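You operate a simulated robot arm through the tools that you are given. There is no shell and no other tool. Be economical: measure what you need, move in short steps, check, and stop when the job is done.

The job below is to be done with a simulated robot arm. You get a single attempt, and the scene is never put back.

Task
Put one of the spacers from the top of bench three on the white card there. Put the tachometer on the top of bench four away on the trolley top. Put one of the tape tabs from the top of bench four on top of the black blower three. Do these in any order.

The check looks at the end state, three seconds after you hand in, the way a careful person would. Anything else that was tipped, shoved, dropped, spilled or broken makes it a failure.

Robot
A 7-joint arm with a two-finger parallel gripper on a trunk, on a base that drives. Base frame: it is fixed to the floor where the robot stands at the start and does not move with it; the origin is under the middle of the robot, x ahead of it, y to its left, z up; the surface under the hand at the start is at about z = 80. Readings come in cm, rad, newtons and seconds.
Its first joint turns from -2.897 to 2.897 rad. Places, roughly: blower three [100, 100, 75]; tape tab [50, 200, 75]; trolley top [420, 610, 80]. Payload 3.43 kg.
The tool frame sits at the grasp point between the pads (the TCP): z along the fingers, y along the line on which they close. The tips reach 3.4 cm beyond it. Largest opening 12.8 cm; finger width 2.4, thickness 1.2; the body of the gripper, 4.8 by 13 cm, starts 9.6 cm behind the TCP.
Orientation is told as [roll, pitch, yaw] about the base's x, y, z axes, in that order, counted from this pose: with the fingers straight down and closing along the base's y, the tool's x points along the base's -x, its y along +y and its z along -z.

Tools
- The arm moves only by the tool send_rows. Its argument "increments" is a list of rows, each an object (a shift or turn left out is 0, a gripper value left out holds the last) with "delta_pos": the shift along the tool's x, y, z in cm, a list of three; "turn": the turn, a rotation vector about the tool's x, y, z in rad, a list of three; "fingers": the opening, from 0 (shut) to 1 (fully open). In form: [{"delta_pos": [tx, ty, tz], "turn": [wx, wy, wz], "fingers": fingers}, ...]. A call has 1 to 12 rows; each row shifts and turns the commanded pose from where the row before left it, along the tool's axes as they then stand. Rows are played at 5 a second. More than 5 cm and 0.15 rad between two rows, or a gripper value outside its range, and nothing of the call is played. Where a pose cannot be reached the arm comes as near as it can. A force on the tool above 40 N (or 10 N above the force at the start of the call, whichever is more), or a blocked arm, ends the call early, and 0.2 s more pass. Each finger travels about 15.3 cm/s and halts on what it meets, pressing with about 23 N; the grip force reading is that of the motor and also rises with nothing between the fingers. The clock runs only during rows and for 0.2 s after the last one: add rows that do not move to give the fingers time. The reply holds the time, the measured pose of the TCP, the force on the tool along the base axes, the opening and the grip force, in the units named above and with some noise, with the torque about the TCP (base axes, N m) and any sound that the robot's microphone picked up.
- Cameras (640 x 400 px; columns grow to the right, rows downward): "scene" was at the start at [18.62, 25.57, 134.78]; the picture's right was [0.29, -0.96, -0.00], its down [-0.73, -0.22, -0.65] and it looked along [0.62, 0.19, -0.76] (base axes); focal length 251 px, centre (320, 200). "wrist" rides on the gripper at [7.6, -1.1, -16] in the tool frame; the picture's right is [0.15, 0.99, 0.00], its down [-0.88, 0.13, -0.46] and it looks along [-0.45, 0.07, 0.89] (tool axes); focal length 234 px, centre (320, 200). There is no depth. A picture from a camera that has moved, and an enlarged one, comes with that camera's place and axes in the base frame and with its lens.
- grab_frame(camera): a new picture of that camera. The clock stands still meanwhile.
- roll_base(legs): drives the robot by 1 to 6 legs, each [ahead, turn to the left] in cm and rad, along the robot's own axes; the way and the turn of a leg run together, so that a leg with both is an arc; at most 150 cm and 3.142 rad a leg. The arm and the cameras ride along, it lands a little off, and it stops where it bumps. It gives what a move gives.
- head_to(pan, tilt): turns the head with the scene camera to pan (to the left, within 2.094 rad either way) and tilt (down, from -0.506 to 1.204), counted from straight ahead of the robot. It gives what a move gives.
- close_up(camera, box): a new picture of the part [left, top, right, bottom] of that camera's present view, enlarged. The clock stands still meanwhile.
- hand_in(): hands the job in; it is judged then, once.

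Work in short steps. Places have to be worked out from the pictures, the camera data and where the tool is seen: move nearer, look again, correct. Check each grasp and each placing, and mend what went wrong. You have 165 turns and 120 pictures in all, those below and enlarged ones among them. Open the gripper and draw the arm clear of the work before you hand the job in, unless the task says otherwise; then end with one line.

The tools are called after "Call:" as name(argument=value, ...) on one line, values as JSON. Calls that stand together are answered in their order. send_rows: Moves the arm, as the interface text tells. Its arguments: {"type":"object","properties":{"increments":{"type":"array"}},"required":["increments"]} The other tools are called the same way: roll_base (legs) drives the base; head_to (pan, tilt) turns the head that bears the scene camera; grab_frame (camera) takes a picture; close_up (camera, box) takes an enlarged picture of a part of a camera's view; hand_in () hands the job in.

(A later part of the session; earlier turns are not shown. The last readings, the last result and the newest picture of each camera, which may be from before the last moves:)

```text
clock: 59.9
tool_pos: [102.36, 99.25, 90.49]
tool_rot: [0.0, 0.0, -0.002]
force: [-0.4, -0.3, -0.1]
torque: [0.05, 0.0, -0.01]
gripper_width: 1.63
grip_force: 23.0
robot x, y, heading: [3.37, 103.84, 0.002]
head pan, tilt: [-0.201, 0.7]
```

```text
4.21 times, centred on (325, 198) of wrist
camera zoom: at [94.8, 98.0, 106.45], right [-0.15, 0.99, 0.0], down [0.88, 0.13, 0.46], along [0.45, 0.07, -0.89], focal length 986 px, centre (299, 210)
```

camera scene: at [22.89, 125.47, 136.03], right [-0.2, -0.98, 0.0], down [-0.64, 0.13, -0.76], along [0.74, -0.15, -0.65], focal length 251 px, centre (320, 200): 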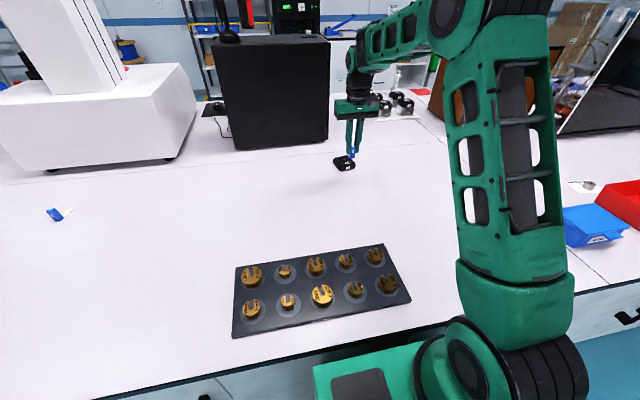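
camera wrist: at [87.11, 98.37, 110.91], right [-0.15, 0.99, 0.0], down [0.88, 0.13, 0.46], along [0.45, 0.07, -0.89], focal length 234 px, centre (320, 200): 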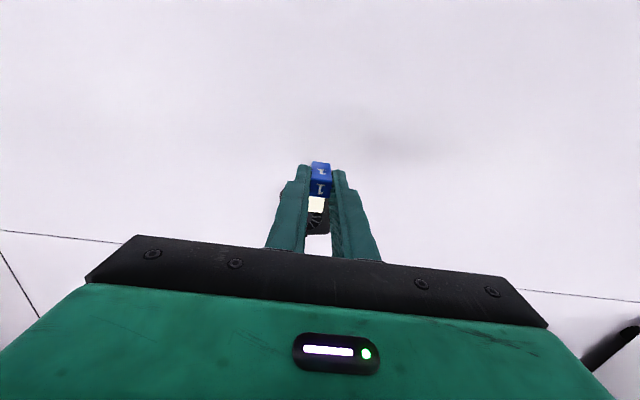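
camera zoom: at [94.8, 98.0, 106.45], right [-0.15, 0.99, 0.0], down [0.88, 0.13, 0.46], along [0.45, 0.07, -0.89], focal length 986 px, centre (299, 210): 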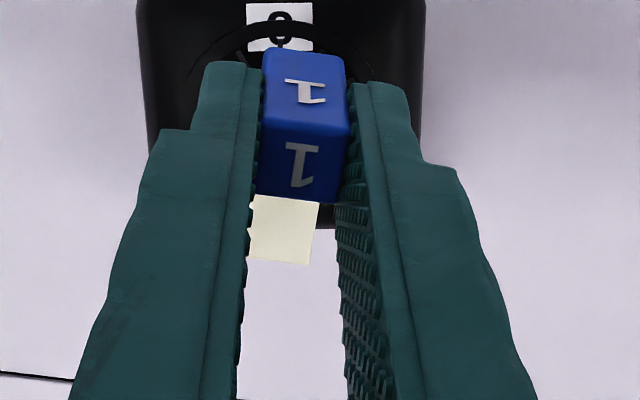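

The flap end would overhang slightly; pull back 0.8 cm, then lower in small steps to contact.

Call:
send_rows(increments=[{"delta_pos": [0.8, 0, 0]}, {}, {"delta_pos": [0, 0, 0.4]}, {"delta_pos": [0, 0, 0.2]}, {"delta_pos": [0, 0, 0.15]}, {}])

Call:
close_up(camera="scene", box=[310, 120, 390, 180])

```text
clock: 61.3
tool_pos: [101.54, 99.28, 89.74]
tool_rot: [-0.002, 0.0, -0.002]
force: [-0.3, -0.4, 0.1]
torque: [-0.03, -0.01, -0.01]
gripper_width: 1.63
grip_force: 23.0
robot x, y, heading: [3.43, 103.84, -0.003]
head pan, tilt: [-0.201, 0.7]
```

```text
6.67 times, centred on (350, 150) of scene
camera zoom: at [22.89, 125.46, 136.03], right [-0.2, -0.98, 0.0], down [-0.64, 0.13, -0.76], along [0.74, -0.15, -0.65], focal length 1676 px, centre (120, 533)
```

zoom: 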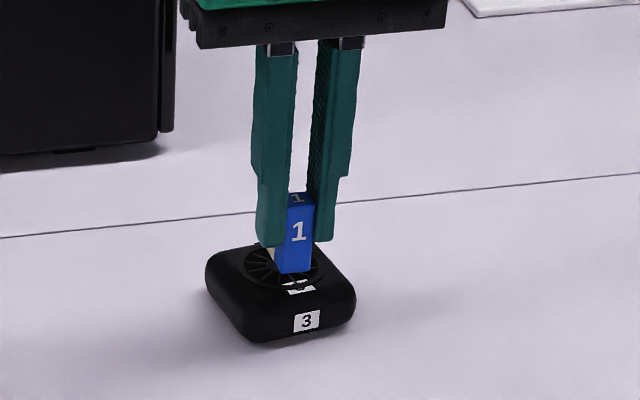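

No contact yet; keep lowering in tiny steps.

Call:
send_rows(increments=[{"delta_pos": [0, 0, 0.15]}, {"delta_pos": [0, 0, 0.15]}, {}])

Call:
send_rows(increments=[{"delta_pos": [0, 0, 0.12]}, {}])

```text
clock: 62.1
tool_pos: [101.52, 99.47, 89.4]
tool_rot: [0.002, 0.002, 0.0]
force: [-0.2, 0.0, -0.2]
torque: [0.02, 0.02, 0.02]
gripper_width: 1.65
grip_force: 23.4
robot x, y, heading: [3.43, 103.84, -0.004]
head pan, tilt: [-0.201, 0.7]
```

```text
clock: 62.7
tool_pos: [101.48, 99.25, 89.27]
tool_rot: [0.001, 0.002, -0.001]
force: [-0.2, -0.3, 0.8]
torque: [0.02, 0.01, 0.0]
gripper_width: 1.66
grip_force: 22.8
robot x, y, heading: [3.56, 103.88, -0.004]
head pan, tilt: [-0.201, 0.7]
```

Call:
send_rows(increments=[{"delta_pos": [0, 0, 0.12]}, {}])

Call:
close_up(camera="scene", box=[325, 140, 365, 170])

```text
clock: 63.3
tool_pos: [101.56, 99.29, 89.16]
tool_rot: [0.0, -0.001, -0.002]
force: [-0.8, 0.5, 0.3]
torque: [0.0, -0.03, 0.03]
gripper_width: 1.63
grip_force: 23.3
robot x, y, heading: [3.49, 103.48, -0.002]
head pan, tilt: [-0.201, 0.7]
```

```text
13.33 times, centred on (345, 155) of scene
camera zoom: at [22.89, 125.46, 136.03], right [-0.2, -0.98, 0.0], down [-0.64, 0.13, -0.76], along [0.74, -0.15, -0.65], focal length 3352 px, centre (-13, 800)
```

zoom: 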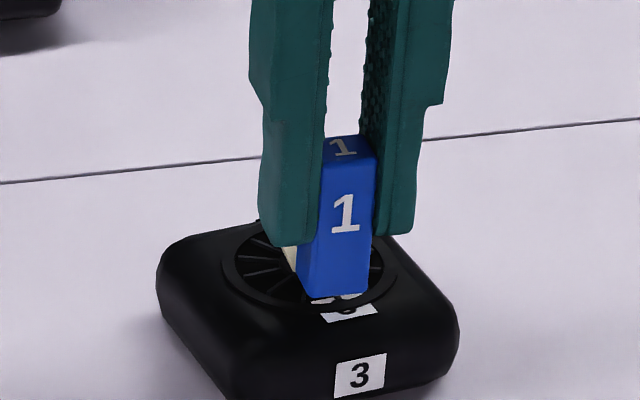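

Very near the top (bottom edge overlaps the fan ring). Continue down in small steps until force appears.

Call:
send_rows(increments=[{"delta_pos": [0, 0, 0.12]}, {}])

Call:
send_rows(increments=[{"delta_pos": [0, 0, 0.12]}, {}])

Call:
send_rows(increments=[{"delta_pos": [0, 0, 0.12]}, {}])

```text
clock: 63.9
tool_pos: [101.51, 99.36, 89.12]
tool_rot: [0.001, -0.001, -0.002]
force: [0.9, -0.1, -0.4]
torque: [0.0, 0.01, -0.01]
gripper_width: 1.68
grip_force: 23.0
robot x, y, heading: [3.55, 103.83, 0.0]
head pan, tilt: [-0.201, 0.7]
```

```text
clock: 64.5
tool_pos: [101.57, 99.33, 88.88]
tool_rot: [-0.001, -0.001, -0.003]
force: [0.1, 0.4, 0.2]
torque: [-0.01, -0.04, -0.01]
gripper_width: 1.65
grip_force: 22.8
robot x, y, heading: [3.44, 103.98, -0.004]
head pan, tilt: [-0.201, 0.7]
```

```text
clock: 65.1
tool_pos: [101.45, 99.25, 88.87]
tool_rot: [0.002, 0.001, -0.002]
force: [-0.5, -0.2, 0.0]
torque: [-0.03, 0.03, -0.02]
gripper_width: 1.65
grip_force: 23.0
robot x, y, heading: [3.21, 103.88, 0.002]
head pan, tilt: [-0.201, 0.7]
```

Call:
close_up(camera="scene", box=[325, 140, 365, 170])

Call:
close_up(camera="wrist", box=[270, 150, 380, 245])

```text
13.33 times, centred on (345, 155) of scene
camera zoom: at [22.89, 125.46, 136.03], right [-0.2, -0.98, 0.0], down [-0.64, 0.13, -0.76], along [0.74, -0.15, -0.65], focal length 3352 px, centre (-13, 800)
```

zoom: 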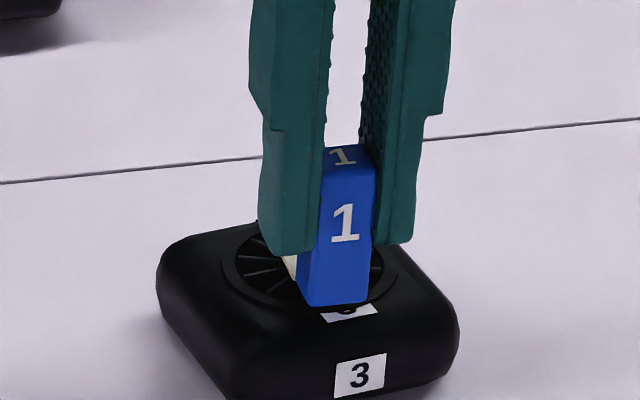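

```text
4.21 times, centred on (325, 198) of wrist
camera zoom: at [93.96, 98.0, 104.81], right [-0.15, 0.99, 0.0], down [0.88, 0.13, 0.46], along [0.45, 0.07, -0.89], focal length 986 px, centre (299, 210)
```

zoom: 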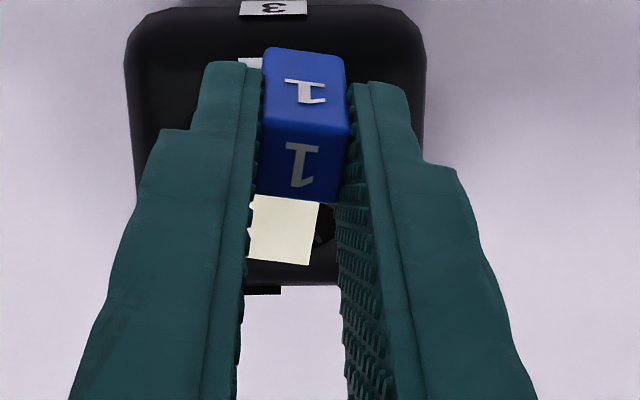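

Alignment good, flap lies within the blower outline. Continue lowering.

Call:
send_rows(increments=[{"delta_pos": [0, 0, 0.12]}, {}])

Call:
send_rows(increments=[{"delta_pos": [0, 0, 0.12]}, {}])

Call:
send_rows(increments=[{"delta_pos": [0, 0, 0.12]}, {}])

```text
clock: 65.7
tool_pos: [101.42, 99.23, 88.66]
tool_rot: [0.001, 0.001, -0.001]
force: [-0.9, -0.1, 0.7]
torque: [-0.02, -0.03, 0.02]
gripper_width: 1.64
grip_force: 23.0
robot x, y, heading: [2.85, 103.77, -0.001]
head pan, tilt: [-0.201, 0.7]
```

```text
clock: 66.3
tool_pos: [101.49, 99.23, 88.52]
tool_rot: [0.0, -0.001, -0.003]
force: [0.5, 0.5, -0.5]
torque: [-0.01, 0.0, -0.01]
gripper_width: 1.64
grip_force: 22.8
robot x, y, heading: [3.02, 103.89, -0.004]
head pan, tilt: [-0.201, 0.7]
```

```text
clock: 66.9
tool_pos: [101.5, 99.38, 88.4]
tool_rot: [0.0, 0.001, -0.001]
force: [-0.5, 0.6, 0.2]
torque: [-0.01, 0.0, -0.05]
gripper_width: 1.67
grip_force: 22.4
robot x, y, heading: [3.43, 104.27, -0.004]
head pan, tilt: [-0.201, 0.7]
```

Call:
send_rows(increments=[{"delta_pos": [0, 0, 0.12]}, {}])

Call:
send_rows(increments=[{"delta_pos": [0, 0, 0.12]}, {}])

Call:
close_up(camera="scene", box=[325, 140, 365, 170])

```text
clock: 67.5
tool_pos: [101.47, 99.26, 88.3]
tool_rot: [0.001, 0.0, -0.002]
force: [0.7, -0.4, -0.4]
torque: [-0.01, 0.0, 0.02]
gripper_width: 1.64
grip_force: 23.2
robot x, y, heading: [3.68, 103.57, -0.003]
head pan, tilt: [-0.201, 0.7]
```

```text
clock: 68.1
tool_pos: [101.55, 99.38, 88.11]
tool_rot: [0.0, 0.001, 0.0]
force: [-0.6, 0.5, -1.1]
torque: [-0.01, 0.01, 0.02]
gripper_width: 1.64
grip_force: 22.7
robot x, y, heading: [3.45, 103.94, -0.003]
head pan, tilt: [-0.201, 0.7]
```

```text
13.33 times, centred on (345, 155) of scene
camera zoom: at [22.89, 125.46, 136.03], right [-0.2, -0.98, 0.0], down [-0.64, 0.13, -0.76], along [0.74, -0.15, -0.65], focal length 3352 px, centre (-13, 800)
```

zoom: 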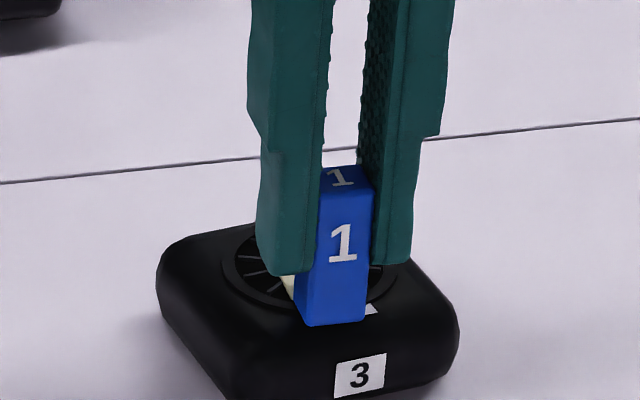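

Camera-vs-tool check shows the scene view reads ~1.3 cm high, so the true top is ≈83 and the blower centre x≈103.7. Shift +0.6 in x (slightly raised), then lower again.

Call:
send_rows(increments=[{"delta_pos": [0, 0, -0.4]}, {"delta_pos": [-0.6, 0, 0]}, {}, {"delta_pos": [0, 0, 0.3]}, {"delta_pos": [0, 0, 0.2]}, {}])

Call:
send_rows(increments=[{"delta_pos": [0, 0, 0.12]}, {}])

Call:
send_rows(increments=[{"delta_pos": [0, 0, 0.12]}, {}])

Call:
close_up(camera="wrist", box=[270, 150, 380, 245])

```text
clock: 69.5
tool_pos: [102.16, 99.31, 88.08]
tool_rot: [0.0, -0.001, 0.0]
force: [0.6, 0.4, 3.5]
torque: [0.03, -0.15, 0.0]
gripper_width: 1.65
grip_force: 23.0
robot x, y, heading: [3.57, 104.17, -0.003]
head pan, tilt: [-0.201, 0.7]
```

```text
clock: 70.1
tool_pos: [102.14, 99.34, 88.0]
tool_rot: [0.001, -0.004, -0.001]
force: [1.6, 0.5, 13.9]
torque: [0.06, -0.3, 0.0]
gripper_width: 1.65
grip_force: 22.8
robot x, y, heading: [3.5, 103.76, -0.002]
head pan, tilt: [-0.201, 0.7]
```

```text
clock: 70.7
tool_pos: [102.15, 99.4, 88.03]
tool_rot: [0.001, -0.002, -0.001]
force: [0.2, 0.3, 22.1]
torque: [0.0, -0.12, -0.03]
gripper_width: 1.67
grip_force: 23.2
robot x, y, heading: [3.48, 103.94, -0.003]
head pan, tilt: [-0.201, 0.7]
```

```text
4.21 times, centred on (325, 198) of wrist
camera zoom: at [94.57, 97.96, 103.86], right [-0.14, 0.99, 0.0], down [0.88, 0.13, 0.46], along [0.45, 0.07, -0.89], focal length 986 px, centre (299, 210)
```

zoom: 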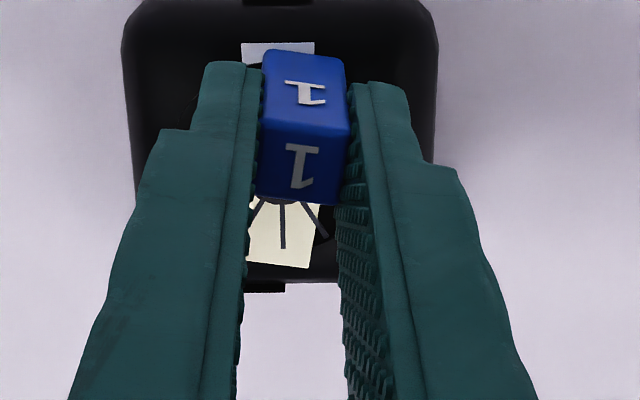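

Contact established (force 22 N). Ease up 0.2, open gently and rise straight up.

Call:
send_rows(increments=[{"delta_pos": [0, 0, -0.25]}, {}, {"fingers": 0.16}, {"fingers": 0.22}, {"fingers": 0.3}, {}, {"delta_pos": [0, 0, -1]}, {"delta_pos": [0, 0, -2]}, {"delta_pos": [0, 0, -4]}, {}])

Call:
grab_frame(camera="wrist")

Call:
close_up(camera="scene", box=[325, 140, 365, 170])

```text
clock: 72.9
tool_pos: [102.54, 99.18, 95.07]
tool_rot: [-0.002, -0.001, -0.001]
force: [0.0, 0.2, -0.2]
torque: [0.01, 0.0, -0.04]
gripper_width: 3.86
grip_force: 0.0
robot x, y, heading: [3.33, 103.74, -0.001]
head pan, tilt: [-0.201, 0.7]
```

```text
72 pictures are left
camera wrist: at [94.98, 98.03, 111.05], right [-0.15, 0.99, 0.0], down [0.88, 0.13, 0.46], along [0.45, 0.07, -0.89], focal length 234 px, centre (320, 200)
```

wrist: 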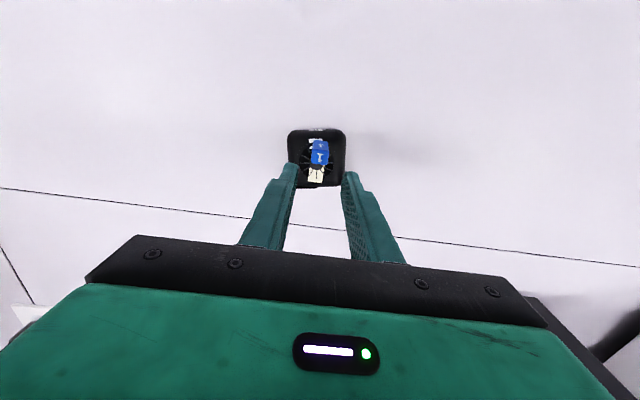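

```text
13.33 times, centred on (345, 155) of scene
camera zoom: at [22.9, 125.46, 136.03], right [-0.2, -0.98, 0.0], down [-0.64, 0.13, -0.76], along [0.74, -0.15, -0.65], focal length 3352 px, centre (-13, 800)
```

zoom: 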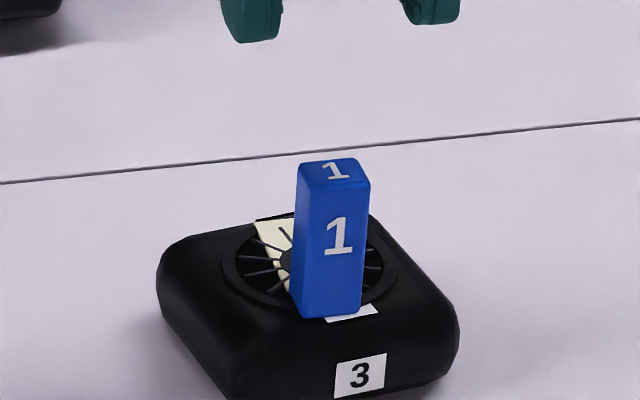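

The tab stands securely on blower three. Now go to the tachometer (long axis along x, about x 44–59, y≈72).

Call:
send_rows(increments=[{"delta_pos": [0, 0, -3], "fingers": 0.8}, {"delta_pos": [4, -2.3, -1]}, {"delta_pos": [4, -2.3, -1]}, {"delta_pos": [4, -2.3, -1]}, {"delta_pos": [4, -2.3, -1]}, {"delta_pos": [4, -2.3, -1]}, {"delta_pos": [4, -2.3, 0]}, {"delta_pos": [4, -2.3, 0]}, {"delta_pos": [4, -2.3, 0]}, {"delta_pos": [4, -2.3, 0]}, {"delta_pos": [4, -2.3, 0]}, {"delta_pos": [4, -2.3, 0]}])

Call:
head_to(pan=-0.3, tilt=1.1)

Call:
grab_frame(camera="wrist")

Call:
grab_frame(camera="scene")

```text
clock: 75.5
tool_pos: [57.92, 74.47, 103.2]
tool_rot: [0.0, -0.001, 0.001]
force: [0.1, 0.4, -0.1]
torque: [-0.04, 0.02, 0.03]
gripper_width: 10.25
grip_force: 0.0
robot x, y, heading: [3.22, 103.89, -0.001]
head pan, tilt: [-0.201, 0.7]
```

```text
clock: 76.3
tool_pos: [58.04, 74.49, 103.11]
tool_rot: [0.001, 0.0, -0.001]
force: [0.1, 0.4, -0.1]
torque: [0.04, -0.01, 0.0]
gripper_width: 10.25
grip_force: 0.0
robot x, y, heading: [3.31, 103.61, -0.002]
head pan, tilt: [-0.3, 1.1]
```

```text
70 pictures are left
camera wrist: at [50.47, 73.12, 119.17], right [-0.15, 0.99, 0.0], down [0.88, 0.13, 0.46], along [0.45, 0.07, -0.89], focal length 234 px, centre (320, 200)
```

wrist: 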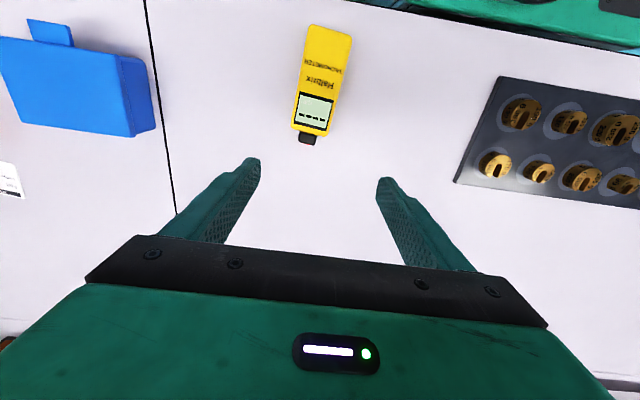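

```text
69 pictures are left
camera scene: at [20.54, 125.29, 133.07], right [-0.3, -0.95, 0.0], down [-0.86, 0.26, -0.44], along [0.42, -0.13, -0.9], focal length 251 px, centre (320, 200)
```

scene: 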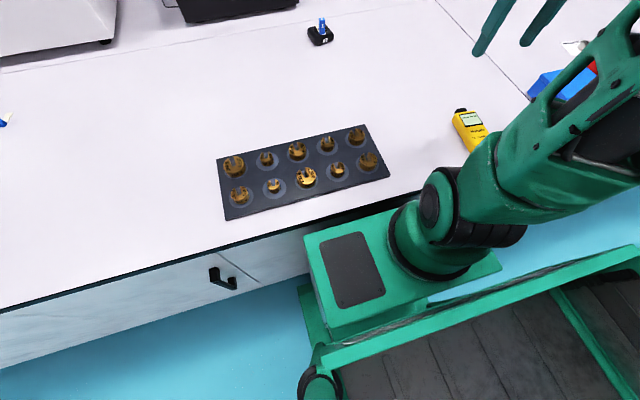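

Tachometer body centre ≈(51,73.2), yaw ≈-0.07. Align and descend partway.

Call:
send_rows(increments=[{"delta_pos": [3.4, -0.6, 1], "turn": [0, 0, 0.07]}, {"delta_pos": [3.4, -0.9, 2]}, {"delta_pos": [0, 0, 4]}, {"delta_pos": [0, 0, 4]}, {}])

Call:
grab_frame(camera="wrist")

```text
clock: 77.5
tool_pos: [51.13, 72.85, 92.44]
tool_rot: [-0.002, -0.002, -0.072]
force: [0.5, 0.9, 0.2]
torque: [0.02, -0.04, 0.01]
gripper_width: 10.24
grip_force: 0.1
robot x, y, heading: [3.33, 103.82, 0.002]
head pan, tilt: [-0.3, 1.1]
```

```text
68 pictures are left
camera wrist: at [43.54, 72.04, 108.31], right [-0.08, 1.0, 0.0], down [0.89, 0.07, 0.46], along [0.46, 0.03, -0.89], focal length 234 px, centre (320, 200)
```

wrist: 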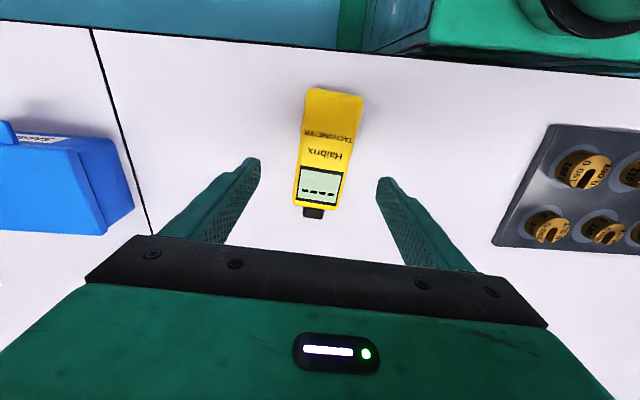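

Aligned. Descend to grasp height and close.

Call:
send_rows(increments=[{"delta_pos": [0, 0.1, 3]}, {"delta_pos": [0, 0, 3]}, {"delta_pos": [0, 0, 1.5]}, {"delta_pos": [0, 0, 0.8]}, {}, {"fingers": 0.5}, {"fingers": 0.35}, {"fingers": 0}, {}, {}, {}])

Call:
grab_frame(camera="wrist")

```text
clock: 80.0
tool_pos: [50.96, 73.05, 83.84]
tool_rot: [0.001, -0.002, -0.07]
force: [0.6, -0.2, 0.3]
torque: [0.0, 0.02, 0.02]
gripper_width: 5.94
grip_force: 22.9
robot x, y, heading: [3.41, 103.66, 0.003]
head pan, tilt: [-0.3, 1.1]
```

```text
67 pictures are left
camera wrist: at [43.43, 72.23, 99.8], right [-0.08, 1.0, 0.0], down [0.89, 0.07, 0.46], along [0.46, 0.03, -0.89], focal length 234 px, centre (320, 200)
```

wrist: 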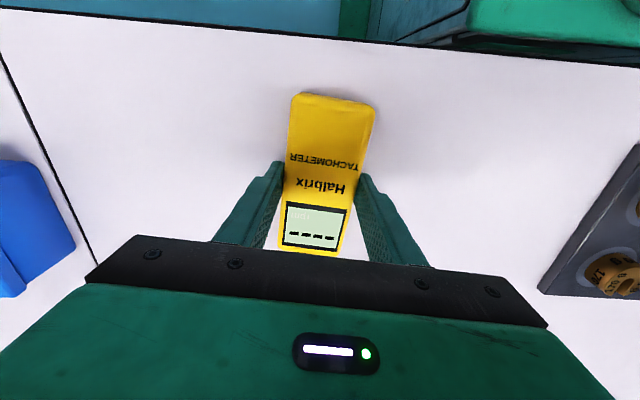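

Gripped at 5.9 cm. Lift slowly and check.

Call:
send_rows(increments=[{"delta_pos": [0, 0, -0.5]}, {"delta_pos": [0, 0, -1]}, {"delta_pos": [0, 0, -2]}, {"delta_pos": [0, 0, -2.5]}, {"delta_pos": [0, 0, -3]}, {"delta_pos": [0, 0, -3]}, {"delta_pos": [0, 0, -3]}, {"delta_pos": [0, 0, -3]}, {"delta_pos": [0, 0, -3]}, {}])

Call:
grab_frame(camera="wrist")

```text
clock: 82.2
tool_pos: [50.99, 72.78, 104.81]
tool_rot: [-0.001, -0.002, -0.072]
force: [-1.5, -0.3, -2.1]
torque: [0.01, 0.03, 0.02]
gripper_width: 5.96
grip_force: 22.8
robot x, y, heading: [3.13, 104.25, -0.001]
head pan, tilt: [-0.3, 1.1]
```

```text
66 pictures are left
camera wrist: at [43.51, 71.96, 120.75], right [-0.08, 1.0, 0.0], down [0.89, 0.07, 0.46], along [0.46, 0.03, -0.89], focal length 234 px, centre (320, 200)
```

wrist: 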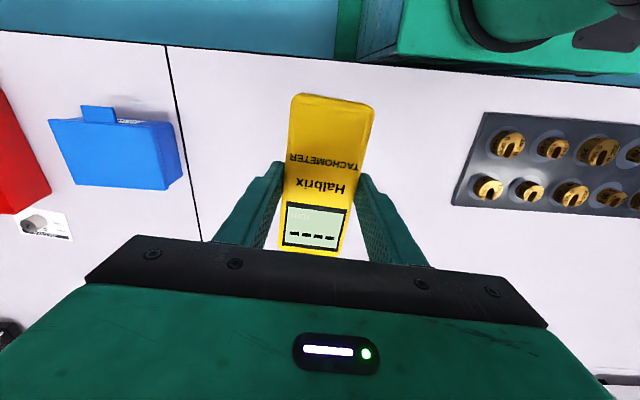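

Held firmly. Bring the arm in front, then back off and turn toward +y, and look for the route.

Call:
send_rows(increments=[{"delta_pos": [-1.3, 3.9, 0]}, {"delta_pos": [-1.3, 3.9, 0]}, {"delta_pos": [-1.3, 3.9, 0]}, {"delta_pos": [-1.3, 3.9, 0]}, {"delta_pos": [-1.3, 3.9, 0]}, {"delta_pos": [-1.3, 3.9, 0]}, {"delta_pos": [-1.3, 3.9, 0]}, {"delta_pos": [-1.3, 3.9, 0]}, {}])

Call:
roll_base(legs=[[-30, 0], [0, 1.571]])

Call:
head_to(pan=-0.3, tilt=0.3)

Call:
grab_frame(camera="scene")

```text
clock: 84.2
tool_pos: [63.92, 103.48, 105.01]
tool_rot: [0.0, 0.001, -0.071]
force: [0.1, -0.8, -0.5]
torque: [0.0, -0.03, 0.03]
gripper_width: 5.93
grip_force: 23.1
robot x, y, heading: [3.41, 103.73, -0.004]
head pan, tilt: [-0.3, 1.1]
```

```text
clock: 90.5
tool_pos: [-25.48, 164.58, 105.04]
tool_rot: [0.0, 0.001, 1.484]
force: [-0.3, -0.3, -2.0]
torque: [0.01, 0.03, 0.03]
gripper_width: 5.95
grip_force: 22.8
robot x, y, heading: [-25.15, 104.33, 1.55]
head pan, tilt: [-0.3, 1.1]
```

```text
clock: 91.7
tool_pos: [-25.48, 163.34, 105.82]
tool_rot: [0.0, -0.013, 1.485]
force: [1.0, 0.0, -1.6]
torque: [-0.02, 0.0, 0.01]
gripper_width: 5.96
grip_force: 22.4
robot x, y, heading: [-25.24, 104.04, 1.555]
head pan, tilt: [-0.3, 0.3]
```

```text
65 pictures are left
camera scene: at [-45.02, 124.01, 139.63], right [0.95, -0.31, 0.0], down [-0.09, -0.29, -0.95], along [0.3, 0.9, -0.31], focal length 251 px, centre (320, 200)
```

scene: 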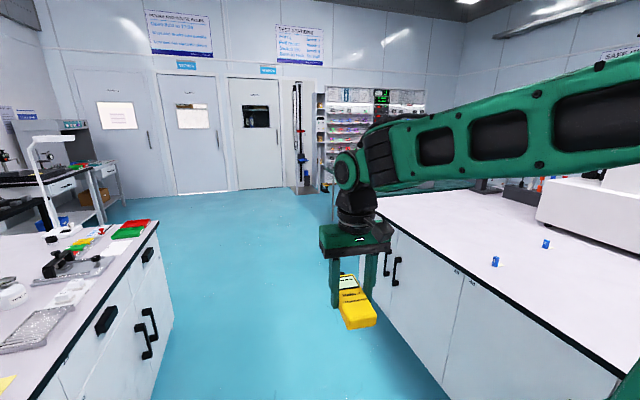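

The aisle ahead is clear. Drive 150 forward and look around the end of bench four.

Call:
roll_base(legs=[[150, 0.01]])

Call:
head_to(pan=-0.7, tilt=0.25)

Call:
grab_frame(camera="scene")

```text
clock: 99.2
tool_pos: [-18.09, 312.11, 105.83]
tool_rot: [-0.001, -0.015, 1.446]
force: [-1.3, 0.1, -1.6]
torque: [-0.01, -0.03, -0.01]
gripper_width: 5.91
grip_force: 22.6
robot x, y, heading: [-19.61, 252.96, 1.519]
head pan, tilt: [-0.3, 0.3]
```

```text
clock: 100.0
tool_pos: [-18.13, 310.88, 106.51]
tool_rot: [-0.001, -0.026, 1.446]
force: [-0.6, -0.8, -1.7]
torque: [-0.02, -0.01, -0.01]
gripper_width: 5.96
grip_force: 23.1
robot x, y, heading: [-19.94, 252.92, 1.522]
head pan, tilt: [-0.7, 0.25]
```

```text
64 pictures are left
camera scene: at [-35.83, 271.63, 140.13], right [0.73, -0.68, 0.01], down [-0.17, -0.19, -0.97], along [0.66, 0.7, -0.26], focal length 251 px, centre (320, 200)
```

scene: 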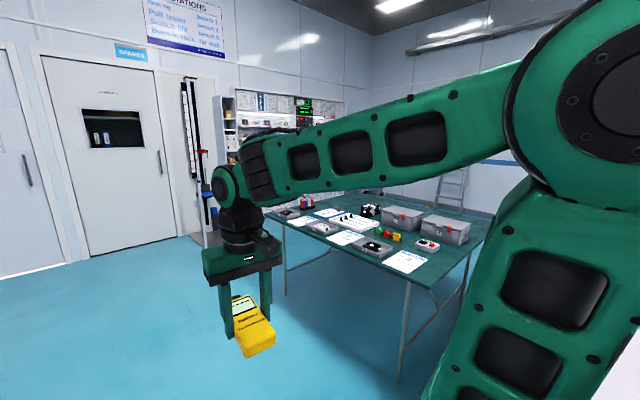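

A folding table with green mat stands beyond bench four (x≈64–180, y≈317–443); I'll pass around its far side. Drive forward 150 and look right again.

Call:
roll_base(legs=[[150, 0.06]])

Call:
head_to(pan=-1.0, tilt=0.25)

Call:
grab_frame(camera="scene")

Call:
head_to(pan=-0.3, tilt=0.25)

Call:
grab_frame(camera="scene")

```text
clock: 107.6
tool_pos: [-14.58, 461.72, 106.57]
tool_rot: [0.003, -0.026, 1.481]
force: [-0.3, 0.1, -1.3]
torque: [0.0, 0.0, 0.01]
gripper_width: 5.95
grip_force: 23.3
robot x, y, heading: [-14.14, 403.4, 1.55]
head pan, tilt: [-0.7, 0.25]
```

```text
clock: 108.4
tool_pos: [-14.63, 460.35, 107.16]
tool_rot: [0.001, -0.037, 1.48]
force: [0.3, 0.1, -0.9]
torque: [0.02, -0.01, 0.02]
gripper_width: 5.94
grip_force: 23.3
robot x, y, heading: [-14.0, 403.53, 1.548]
head pan, tilt: [-1.0, 0.25]
```

```text
63 pictures are left
camera scene: at [-29.2, 419.76, 140.16], right [0.52, -0.85, 0.01], down [-0.21, -0.14, -0.97], along [0.82, 0.51, -0.25], focal length 251 px, centre (320, 200)
```

scene: 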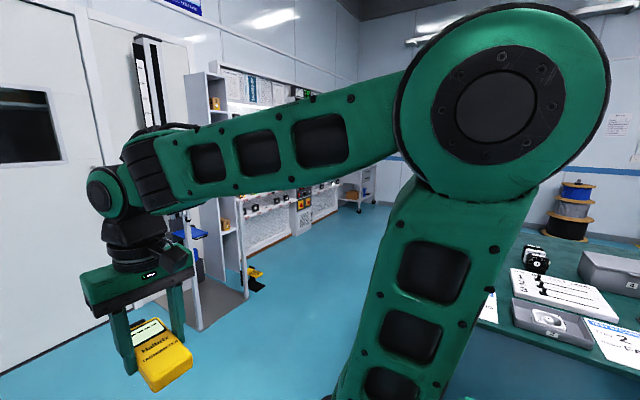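

```text
clock: 109.5
tool_pos: [-14.72, 460.34, 107.22]
tool_rot: [0.0, -0.04, 1.48]
force: [-0.2, 0.3, -1.4]
torque: [-0.03, 0.03, 0.0]
gripper_width: 5.96
grip_force: 23.4
robot x, y, heading: [-14.2, 403.68, 1.551]
head pan, tilt: [-0.3, 0.25]
```

```text
62 pictures are left
camera scene: at [-34.21, 423.71, 140.11], right [0.95, -0.31, 0.0], down [-0.08, -0.25, -0.97], along [0.3, 0.92, -0.26], focal length 251 px, centre (320, 200)
```

scene: 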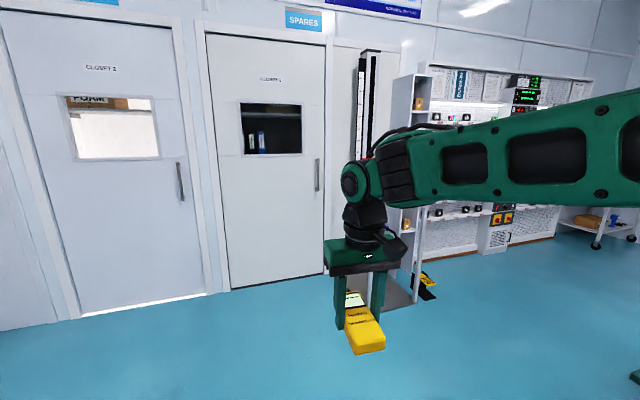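

Trolley seen near (400,600); corridor between table (y≤443) and the stand (y≥565) is free. Drive to y≈502, turn right, then check.

Call:
roll_base(legs=[[97, 0.02], [0, -1.571]])

Call:
head_to(pan=0.25, tilt=0.3)

Call:
grab_frame(camera="scene")

```text
clock: 118.9
tool_pos: [42.56, 503.25, 107.22]
tool_rot: [0.003, -0.038, -0.043]
force: [-0.9, 0.1, -1.9]
torque: [-0.01, 0.02, -0.02]
gripper_width: 5.94
grip_force: 23.4
robot x, y, heading: [-13.79, 501.97, 0.026]
head pan, tilt: [-0.3, 0.25]
```

```text
clock: 119.9
tool_pos: [41.3, 503.22, 107.88]
tool_rot: [0.003, -0.05, -0.045]
force: [0.4, 1.1, -1.1]
torque: [-0.02, 0.01, 0.01]
gripper_width: 5.93
grip_force: 22.8
robot x, y, heading: [-13.8, 501.83, 0.025]
head pan, tilt: [0.25, 0.3]
```

```text
61 pictures are left
camera scene: at [5.58, 528.13, 139.64], right [0.27, -0.96, 0.0], down [-0.3, -0.08, -0.95], along [0.92, 0.26, -0.31], focal length 251 px, centre (320, 200)
```

scene: 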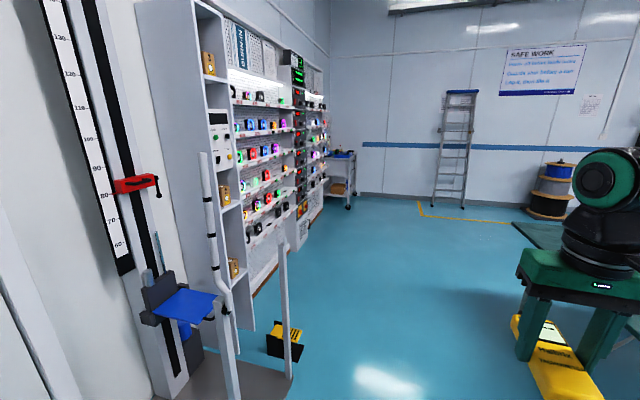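

Corridor is clear with ~45 cm side margin. Drive 250 along +x and look at the trolley.

Call:
roll_base(legs=[[125, -0.03], [125, 0]])

Call:
head_to(pan=0.5, tilt=0.45)

Call:
grab_frame(camera="scene")

```text
clock: 132.2
tool_pos: [289.13, 501.94, 107.84]
tool_rot: [0.003, -0.051, -0.084]
force: [0.6, -0.8, -2.0]
torque: [0.01, 0.02, 0.03]
gripper_width: 5.96
grip_force: 23.6
robot x, y, heading: [233.74, 503.1, -0.017]
head pan, tilt: [0.25, 0.3]
```

```text
clock: 132.9
tool_pos: [287.7, 501.94, 108.51]
tool_rot: [0.003, -0.062, -0.082]
force: [0.4, 0.4, -2.0]
torque: [-0.02, 0.06, -0.02]
gripper_width: 5.96
grip_force: 22.8
robot x, y, heading: [233.67, 503.11, -0.01]
head pan, tilt: [0.499, 0.45]
```

```text
60 pictures are left
camera scene: at [253.45, 530.36, 138.26], right [0.47, -0.88, -0.01], down [-0.4, -0.2, -0.9], along [0.79, 0.42, -0.45], focal length 251 px, centre (320, 200)
```

scene: 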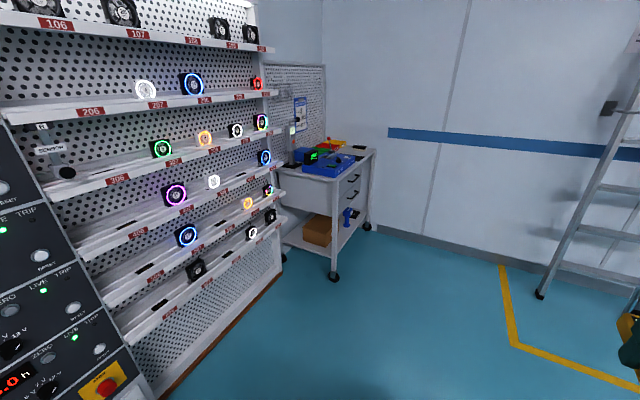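

Trolley top spans roughly x 382–462, y 588–632. Zoom on it to find a free spot.

Call:
close_up(camera="scene", box=[260, 120, 400, 210])

```text
4.44 times, centred on (330, 165) of scene
camera zoom: at [253.45, 530.36, 138.26], right [0.47, -0.88, -0.01], down [-0.4, -0.2, -0.9], along [0.79, 0.42, -0.45], focal length 1117 px, centre (276, 356)
```

zoom: 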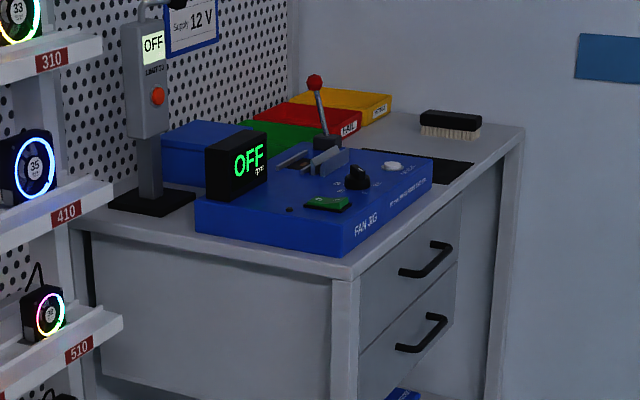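

I'll keep heading +x (the wall is at x≈490) and work to my left. Drive 155 ahead, then look left at the trolley top.

Call:
roll_base(legs=[[150, 0.01]])

Call:
head_to(pan=1.1, tilt=0.6)

Call:
grab_frame(camera="scene")

```text
clock: 140.5
tool_pos: [438.54, 497.49, 108.59]
tool_rot: [0.003, -0.063, -0.103]
force: [0.5, -1.3, -1.8]
torque: [-0.03, 0.0, 0.02]
gripper_width: 5.94
grip_force: 23.1
robot x, y, heading: [384.53, 499.33, -0.035]
head pan, tilt: [0.499, 0.45]
```

```text
clock: 141.5
tool_pos: [437.15, 497.51, 109.16]
tool_rot: [0.006, -0.076, -0.105]
force: [0.0, -0.1, -1.7]
torque: [0.01, 0.02, -0.03]
gripper_width: 5.94
grip_force: 22.8
robot x, y, heading: [384.84, 499.42, -0.035]
head pan, tilt: [1.1, 0.6]
```

```text
58 pictures are left
camera scene: at [400.82, 530.15, 136.96], right [0.88, -0.48, -0.01], down [-0.28, -0.49, -0.82], along [0.39, 0.72, -0.57], focal length 251 px, centre (320, 200)
```

scene: 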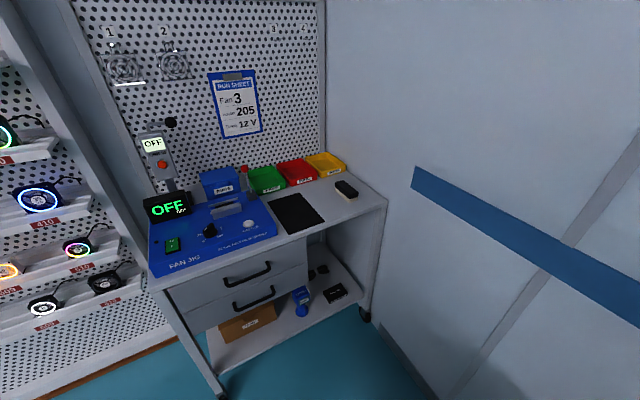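

Zoom on the trolley top's right part to find space.

Call:
close_up(camera="scene", box=[250, 140, 400, 245])

```text
3.81 times, centred on (325, 192) of scene
camera zoom: at [400.82, 530.15, 136.96], right [0.88, -0.48, -0.01], down [-0.28, -0.49, -0.82], along [0.39, 0.72, -0.57], focal length 958 px, centre (301, 229)
```

zoom: 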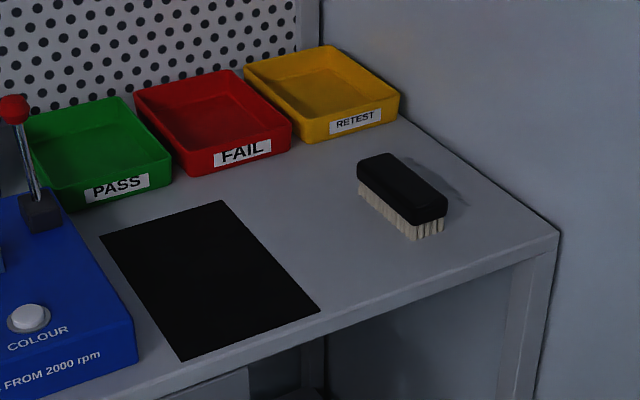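

Free strip between mat (x≤435) and brush (x≥448.5), y 589–612: target (441.5,599), tachometer long axis along y. I turn to heading ~0.9, drive 38, then turn to face the trolley.

Call:
roll_base(legs=[[0, 0.935], [38, 0], [0, 0.67]])

Call:
head_to(pan=-0.3, tilt=0.8)

Call:
grab_frame(camera="scene")

Call:
grab_frame(camera="wrist")

```text
clock: 148.7
tool_pos: [406.42, 581.52, 109.09]
tool_rot: [0.004, -0.078, 1.525]
force: [-0.2, 0.1, -1.5]
torque: [0.0, 0.02, -0.01]
gripper_width: 5.95
grip_force: 22.4
robot x, y, heading: [407.91, 528.78, 1.59]
head pan, tilt: [1.1, 0.6]
```

```text
clock: 150.2
tool_pos: [406.52, 580.18, 109.82]
tool_rot: [0.006, -0.089, 1.523]
force: [0.6, -0.1, -1.5]
torque: [-0.01, 0.02, 0.0]
gripper_width: 5.94
grip_force: 23.3
robot x, y, heading: [407.5, 528.82, 1.598]
head pan, tilt: [-0.3, 0.799]
```

```text
56 pictures are left
camera scene: at [386.54, 546.76, 135.22], right [0.96, -0.27, 0.0], down [-0.19, -0.7, -0.69], along [0.19, 0.66, -0.73], focal length 251 px, centre (320, 200)
```

scene: 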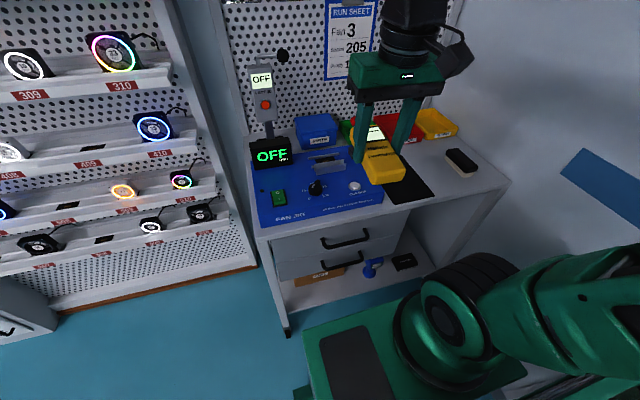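

```text
55 pictures are left
camera wrist: at [407.35, 570.99, 125.04], right [-0.99, -0.1, -0.01], down [-0.09, 0.84, 0.53], along [-0.05, 0.53, -0.85], focal length 234 px, centre (320, 200)
```

wrist: 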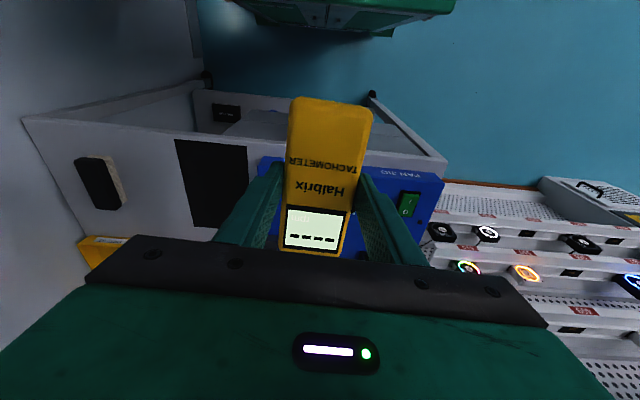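

Mat edge x≈434.4 and brush x≈447.5 confirm the target (441,599). Level the tool, straighten yaw and move above it.

Call:
send_rows(increments=[{"turn": [0, 0.089, -0.05]}, {"delta_pos": [-2.1, -3.85, 0]}, {"delta_pos": [-2.1, -3.85, 0]}, {"delta_pos": [-2.1, -3.85, 0]}, {"delta_pos": [-2.1, -3.85, 0]}, {"delta_pos": [-2.1, -3.85, 0]}, {"delta_pos": [-2.1, -3.85, 0]}, {"delta_pos": [-2.1, -3.85, 0]}, {"delta_pos": [-2.1, -3.85, 0]}, {"delta_pos": [-2.1, -3.7, 0]}, {}])

Call:
grab_frame(camera="wrist")

Call:
grab_frame(camera="scene")

```text
clock: 152.6
tool_pos: [441.03, 599.19, 109.72]
tool_rot: [0.004, -0.001, 1.577]
force: [-0.3, -0.2, -1.7]
torque: [-0.01, -0.03, -0.01]
gripper_width: 5.94
grip_force: 22.9
robot x, y, heading: [408.25, 529.06, 1.597]
head pan, tilt: [-0.3, 0.799]
```

```text
54 pictures are left
camera wrist: at [442.29, 591.41, 125.63], right [-0.99, -0.15, 0.0], down [-0.13, 0.88, 0.46], along [-0.07, 0.45, -0.89], focal length 234 px, centre (320, 200)
```

wrist: 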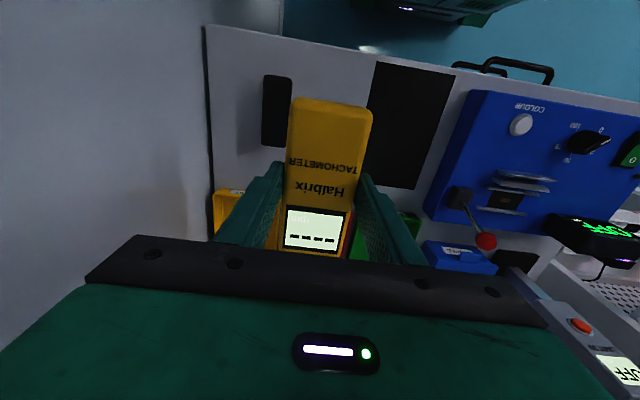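

```text
53 pictures are left
camera scene: at [386.54, 546.76, 135.22], right [0.96, -0.27, 0.0], down [-0.2, -0.7, -0.69], along [0.19, 0.66, -0.73], focal length 251 px, centre (320, 200)
```

scene: 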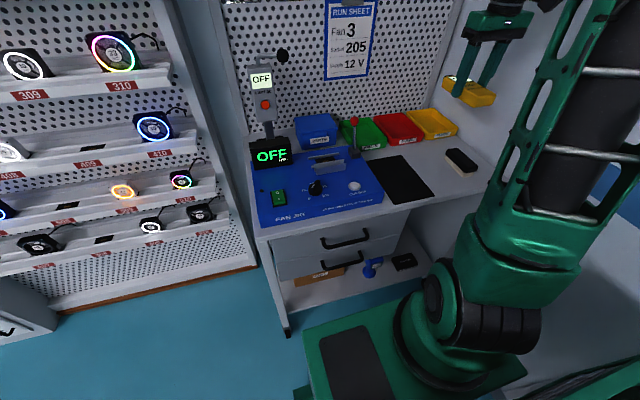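

Gap centre by this view ≈440. Shift 0.8 left and lower to TCP z≈88.

Call:
send_rows(increments=[{"delta_pos": [0, 0.8, 2]}, {"delta_pos": [0, 0, 4]}, {"delta_pos": [0, 0, 4]}, {"delta_pos": [0, 0, 4]}, {"delta_pos": [0, 0, 4]}, {"delta_pos": [0, 0, 3]}, {}])

Call:
grab_frame(camera="wrist")

Call:
close_up(camera="scene", box=[380, 90, 520, 210])

```text
clock: 154.2
tool_pos: [440.1, 598.99, 88.69]
tool_rot: [0.005, 0.0, 1.575]
force: [-0.5, 0.7, -2.2]
torque: [0.0, 0.02, -0.01]
gripper_width: 5.93
grip_force: 23.2
robot x, y, heading: [407.73, 528.64, 1.6]
head pan, tilt: [-0.3, 0.799]
```

```text
52 pictures are left
camera wrist: at [441.44, 591.32, 104.67], right [-0.99, -0.15, 0.0], down [-0.13, 0.88, 0.46], along [-0.07, 0.45, -0.89], focal length 234 px, centre (320, 200)
```

wrist: 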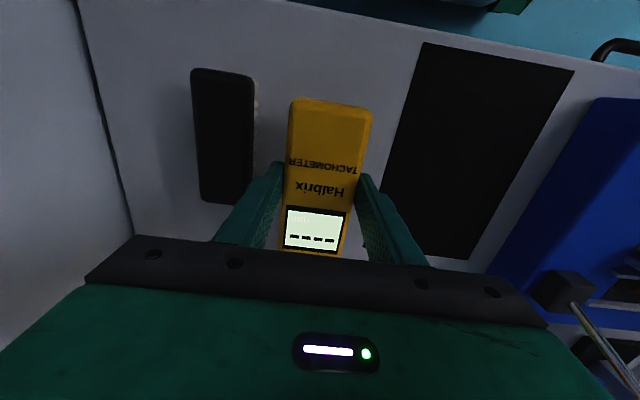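

```text
3.33 times, centred on (450, 150) of scene
camera zoom: at [386.55, 546.76, 135.22], right [0.96, -0.27, 0.0], down [-0.2, -0.7, -0.69], along [0.19, 0.66, -0.73], focal length 838 px, centre (-113, 367)
```

zoom: 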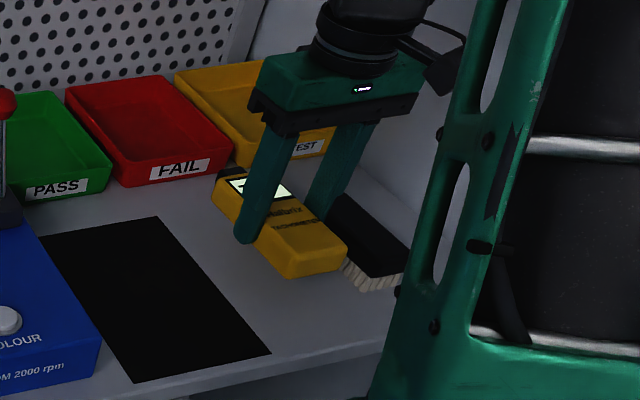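

Clear of brush and mat. Shift 0.4 left and lower to contact in small steps.

Call:
send_rows(increments=[{"delta_pos": [0, 0.4, 1.5]}, {"delta_pos": [0, 0, 1.5]}, {"delta_pos": [0, 0, 1.0]}, {"delta_pos": [0, 0, 0.4]}, {}])

Call:
send_rows(increments=[{"delta_pos": [0, 0, 0.2]}, {}])

Call:
send_rows(increments=[{"delta_pos": [0, 0, 0.15]}, {}])

```text
clock: 155.0
tool_pos: [439.66, 598.35, 86.19]
tool_rot: [0.003, -0.018, 1.576]
force: [-0.2, 1.6, -3.0]
torque: [-0.13, -0.04, 0.02]
gripper_width: 5.95
grip_force: 23.0
robot x, y, heading: [407.63, 528.93, 1.597]
head pan, tilt: [-0.3, 0.799]
stopped in row 3: the force on the tool passed its limit at 89 N (the readings are from after the stop); the commanded pose is now the measured one
```

```text
clock: 155.6
tool_pos: [439.74, 598.26, 85.86]
tool_rot: [0.002, -0.017, 1.576]
force: [-0.1, 0.3, -1.7]
torque: [0.0, -0.01, 0.0]
gripper_width: 5.97
grip_force: 22.6
robot x, y, heading: [408.15, 528.92, 1.593]
head pan, tilt: [-0.3, 0.799]
```

```text
clock: 156.2
tool_pos: [439.87, 598.31, 85.71]
tool_rot: [0.002, -0.017, 1.578]
force: [0.2, 0.7, -1.8]
torque: [0.0, -0.02, 0.01]
gripper_width: 5.96
grip_force: 23.2
robot x, y, heading: [407.94, 528.68, 1.592]
head pan, tilt: [-0.3, 0.799]
```

It touched earlier than expected (trolley top higher than 80?). Look before going on.

Call:
grab_frame(camera="wrist")

Call:
close_up(camera="scene", box=[400, 110, 500, 190])

```text
50 pictures are left
camera wrist: at [441.02, 590.25, 101.58], right [-0.99, -0.15, 0.0], down [-0.13, 0.87, 0.47], along [-0.07, 0.47, -0.88], focal length 234 px, centre (320, 200)
```

wrist: 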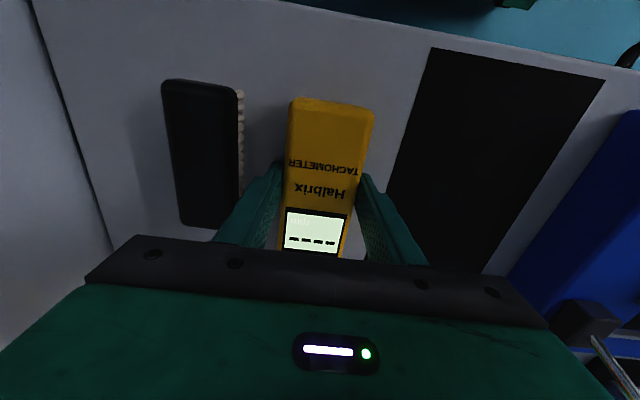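

```text
5.00 times, centred on (450, 150) of scene
camera zoom: at [386.55, 546.77, 135.22], right [0.96, -0.27, 0.0], down [-0.2, -0.7, -0.69], along [0.19, 0.66, -0.73], focal length 1257 px, centre (-330, 450)
```

zoom: 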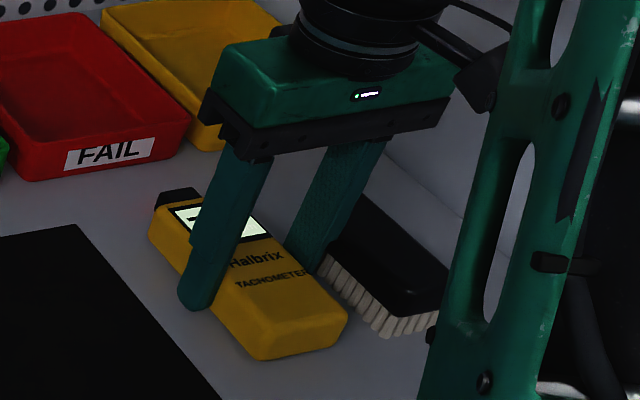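

Nothing was knocked; the tachometer is close to the surface. Continue in very small steps.

Call:
send_rows(increments=[{"turn": [0, 0.017, 0], "delta_pos": [0, 0, 0.1]}, {}])

Call:
send_rows(increments=[{"delta_pos": [0, 0, 0.12]}, {}])

Call:
send_rows(increments=[{"delta_pos": [0, 0, 0.12]}, {}])

Call:
send_rows(increments=[{"delta_pos": [0, 0, 0.12]}, {}])

```text
clock: 156.8
tool_pos: [439.77, 598.42, 85.74]
tool_rot: [0.001, 0.0, 1.576]
force: [0.2, -0.8, -1.1]
torque: [-0.01, 0.02, -0.01]
gripper_width: 5.96
grip_force: 23.3
robot x, y, heading: [407.61, 529.12, 1.598]
head pan, tilt: [-0.3, 0.799]
```

```text
clock: 157.4
tool_pos: [439.69, 598.36, 85.54]
tool_rot: [0.001, -0.001, 1.575]
force: [-0.2, -0.4, -1.8]
torque: [-0.03, 0.04, 0.03]
gripper_width: 5.95
grip_force: 22.5
robot x, y, heading: [407.43, 529.33, 1.591]
head pan, tilt: [-0.3, 0.799]
```

```text
clock: 158.0
tool_pos: [439.69, 598.23, 85.5]
tool_rot: [0.002, 0.001, 1.575]
force: [-1.6, -0.8, 3.8]
torque: [0.33, -0.08, 0.03]
gripper_width: 5.96
grip_force: 22.8
robot x, y, heading: [407.47, 528.9, 1.591]
head pan, tilt: [-0.3, 0.799]
```

```text
clock: 158.6
tool_pos: [439.69, 598.32, 85.4]
tool_rot: [0.002, -0.003, 1.576]
force: [0.6, 0.0, 13.4]
torque: [0.39, -0.37, 0.12]
gripper_width: 5.96
grip_force: 23.0
robot x, y, heading: [407.83, 528.76, 1.597]
head pan, tilt: [-0.3, 0.799]
```

Contact at 13 N. One more tiny step to flatten, then open slightly (limited by the brush) and rise straight.

Call:
send_rows(increments=[{"delta_pos": [0, 0, 0.1]}, {}, {"fingers": 0.5}, {"fingers": 0.55}, {"fingers": 0.57}, {}, {}])

Call:
close_up(camera="scene", box=[400, 110, 500, 190])

```text
clock: 159.5
tool_pos: [439.54, 597.34, 86.23]
tool_rot: [0.003, -0.013, 1.578]
force: [-0.8, 1.5, -1.3]
torque: [-0.14, -0.03, 0.01]
gripper_width: 7.05
grip_force: 0.1
robot x, y, heading: [407.53, 528.85, 1.596]
head pan, tilt: [-0.3, 0.799]
stopped in row 4: the force on the tool passed its limit at 46 N (the readings are from after the stop); the commanded pose is now the measured one
```

```text
5.00 times, centred on (450, 150) of scene
camera zoom: at [386.55, 546.85, 135.21], right [0.96, -0.27, 0.0], down [-0.2, -0.7, -0.69], along [0.19, 0.66, -0.73], focal length 1257 px, centre (-330, 450)
```

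zoom: 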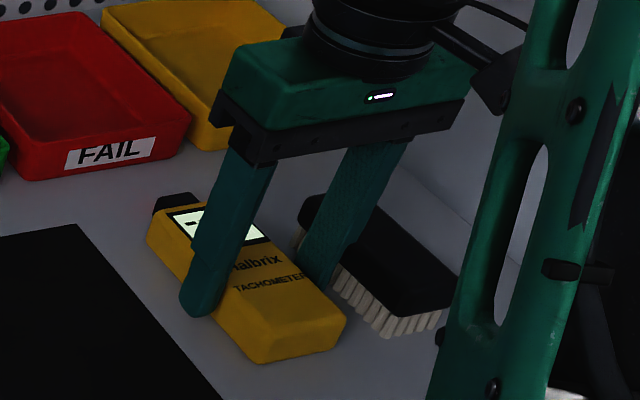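

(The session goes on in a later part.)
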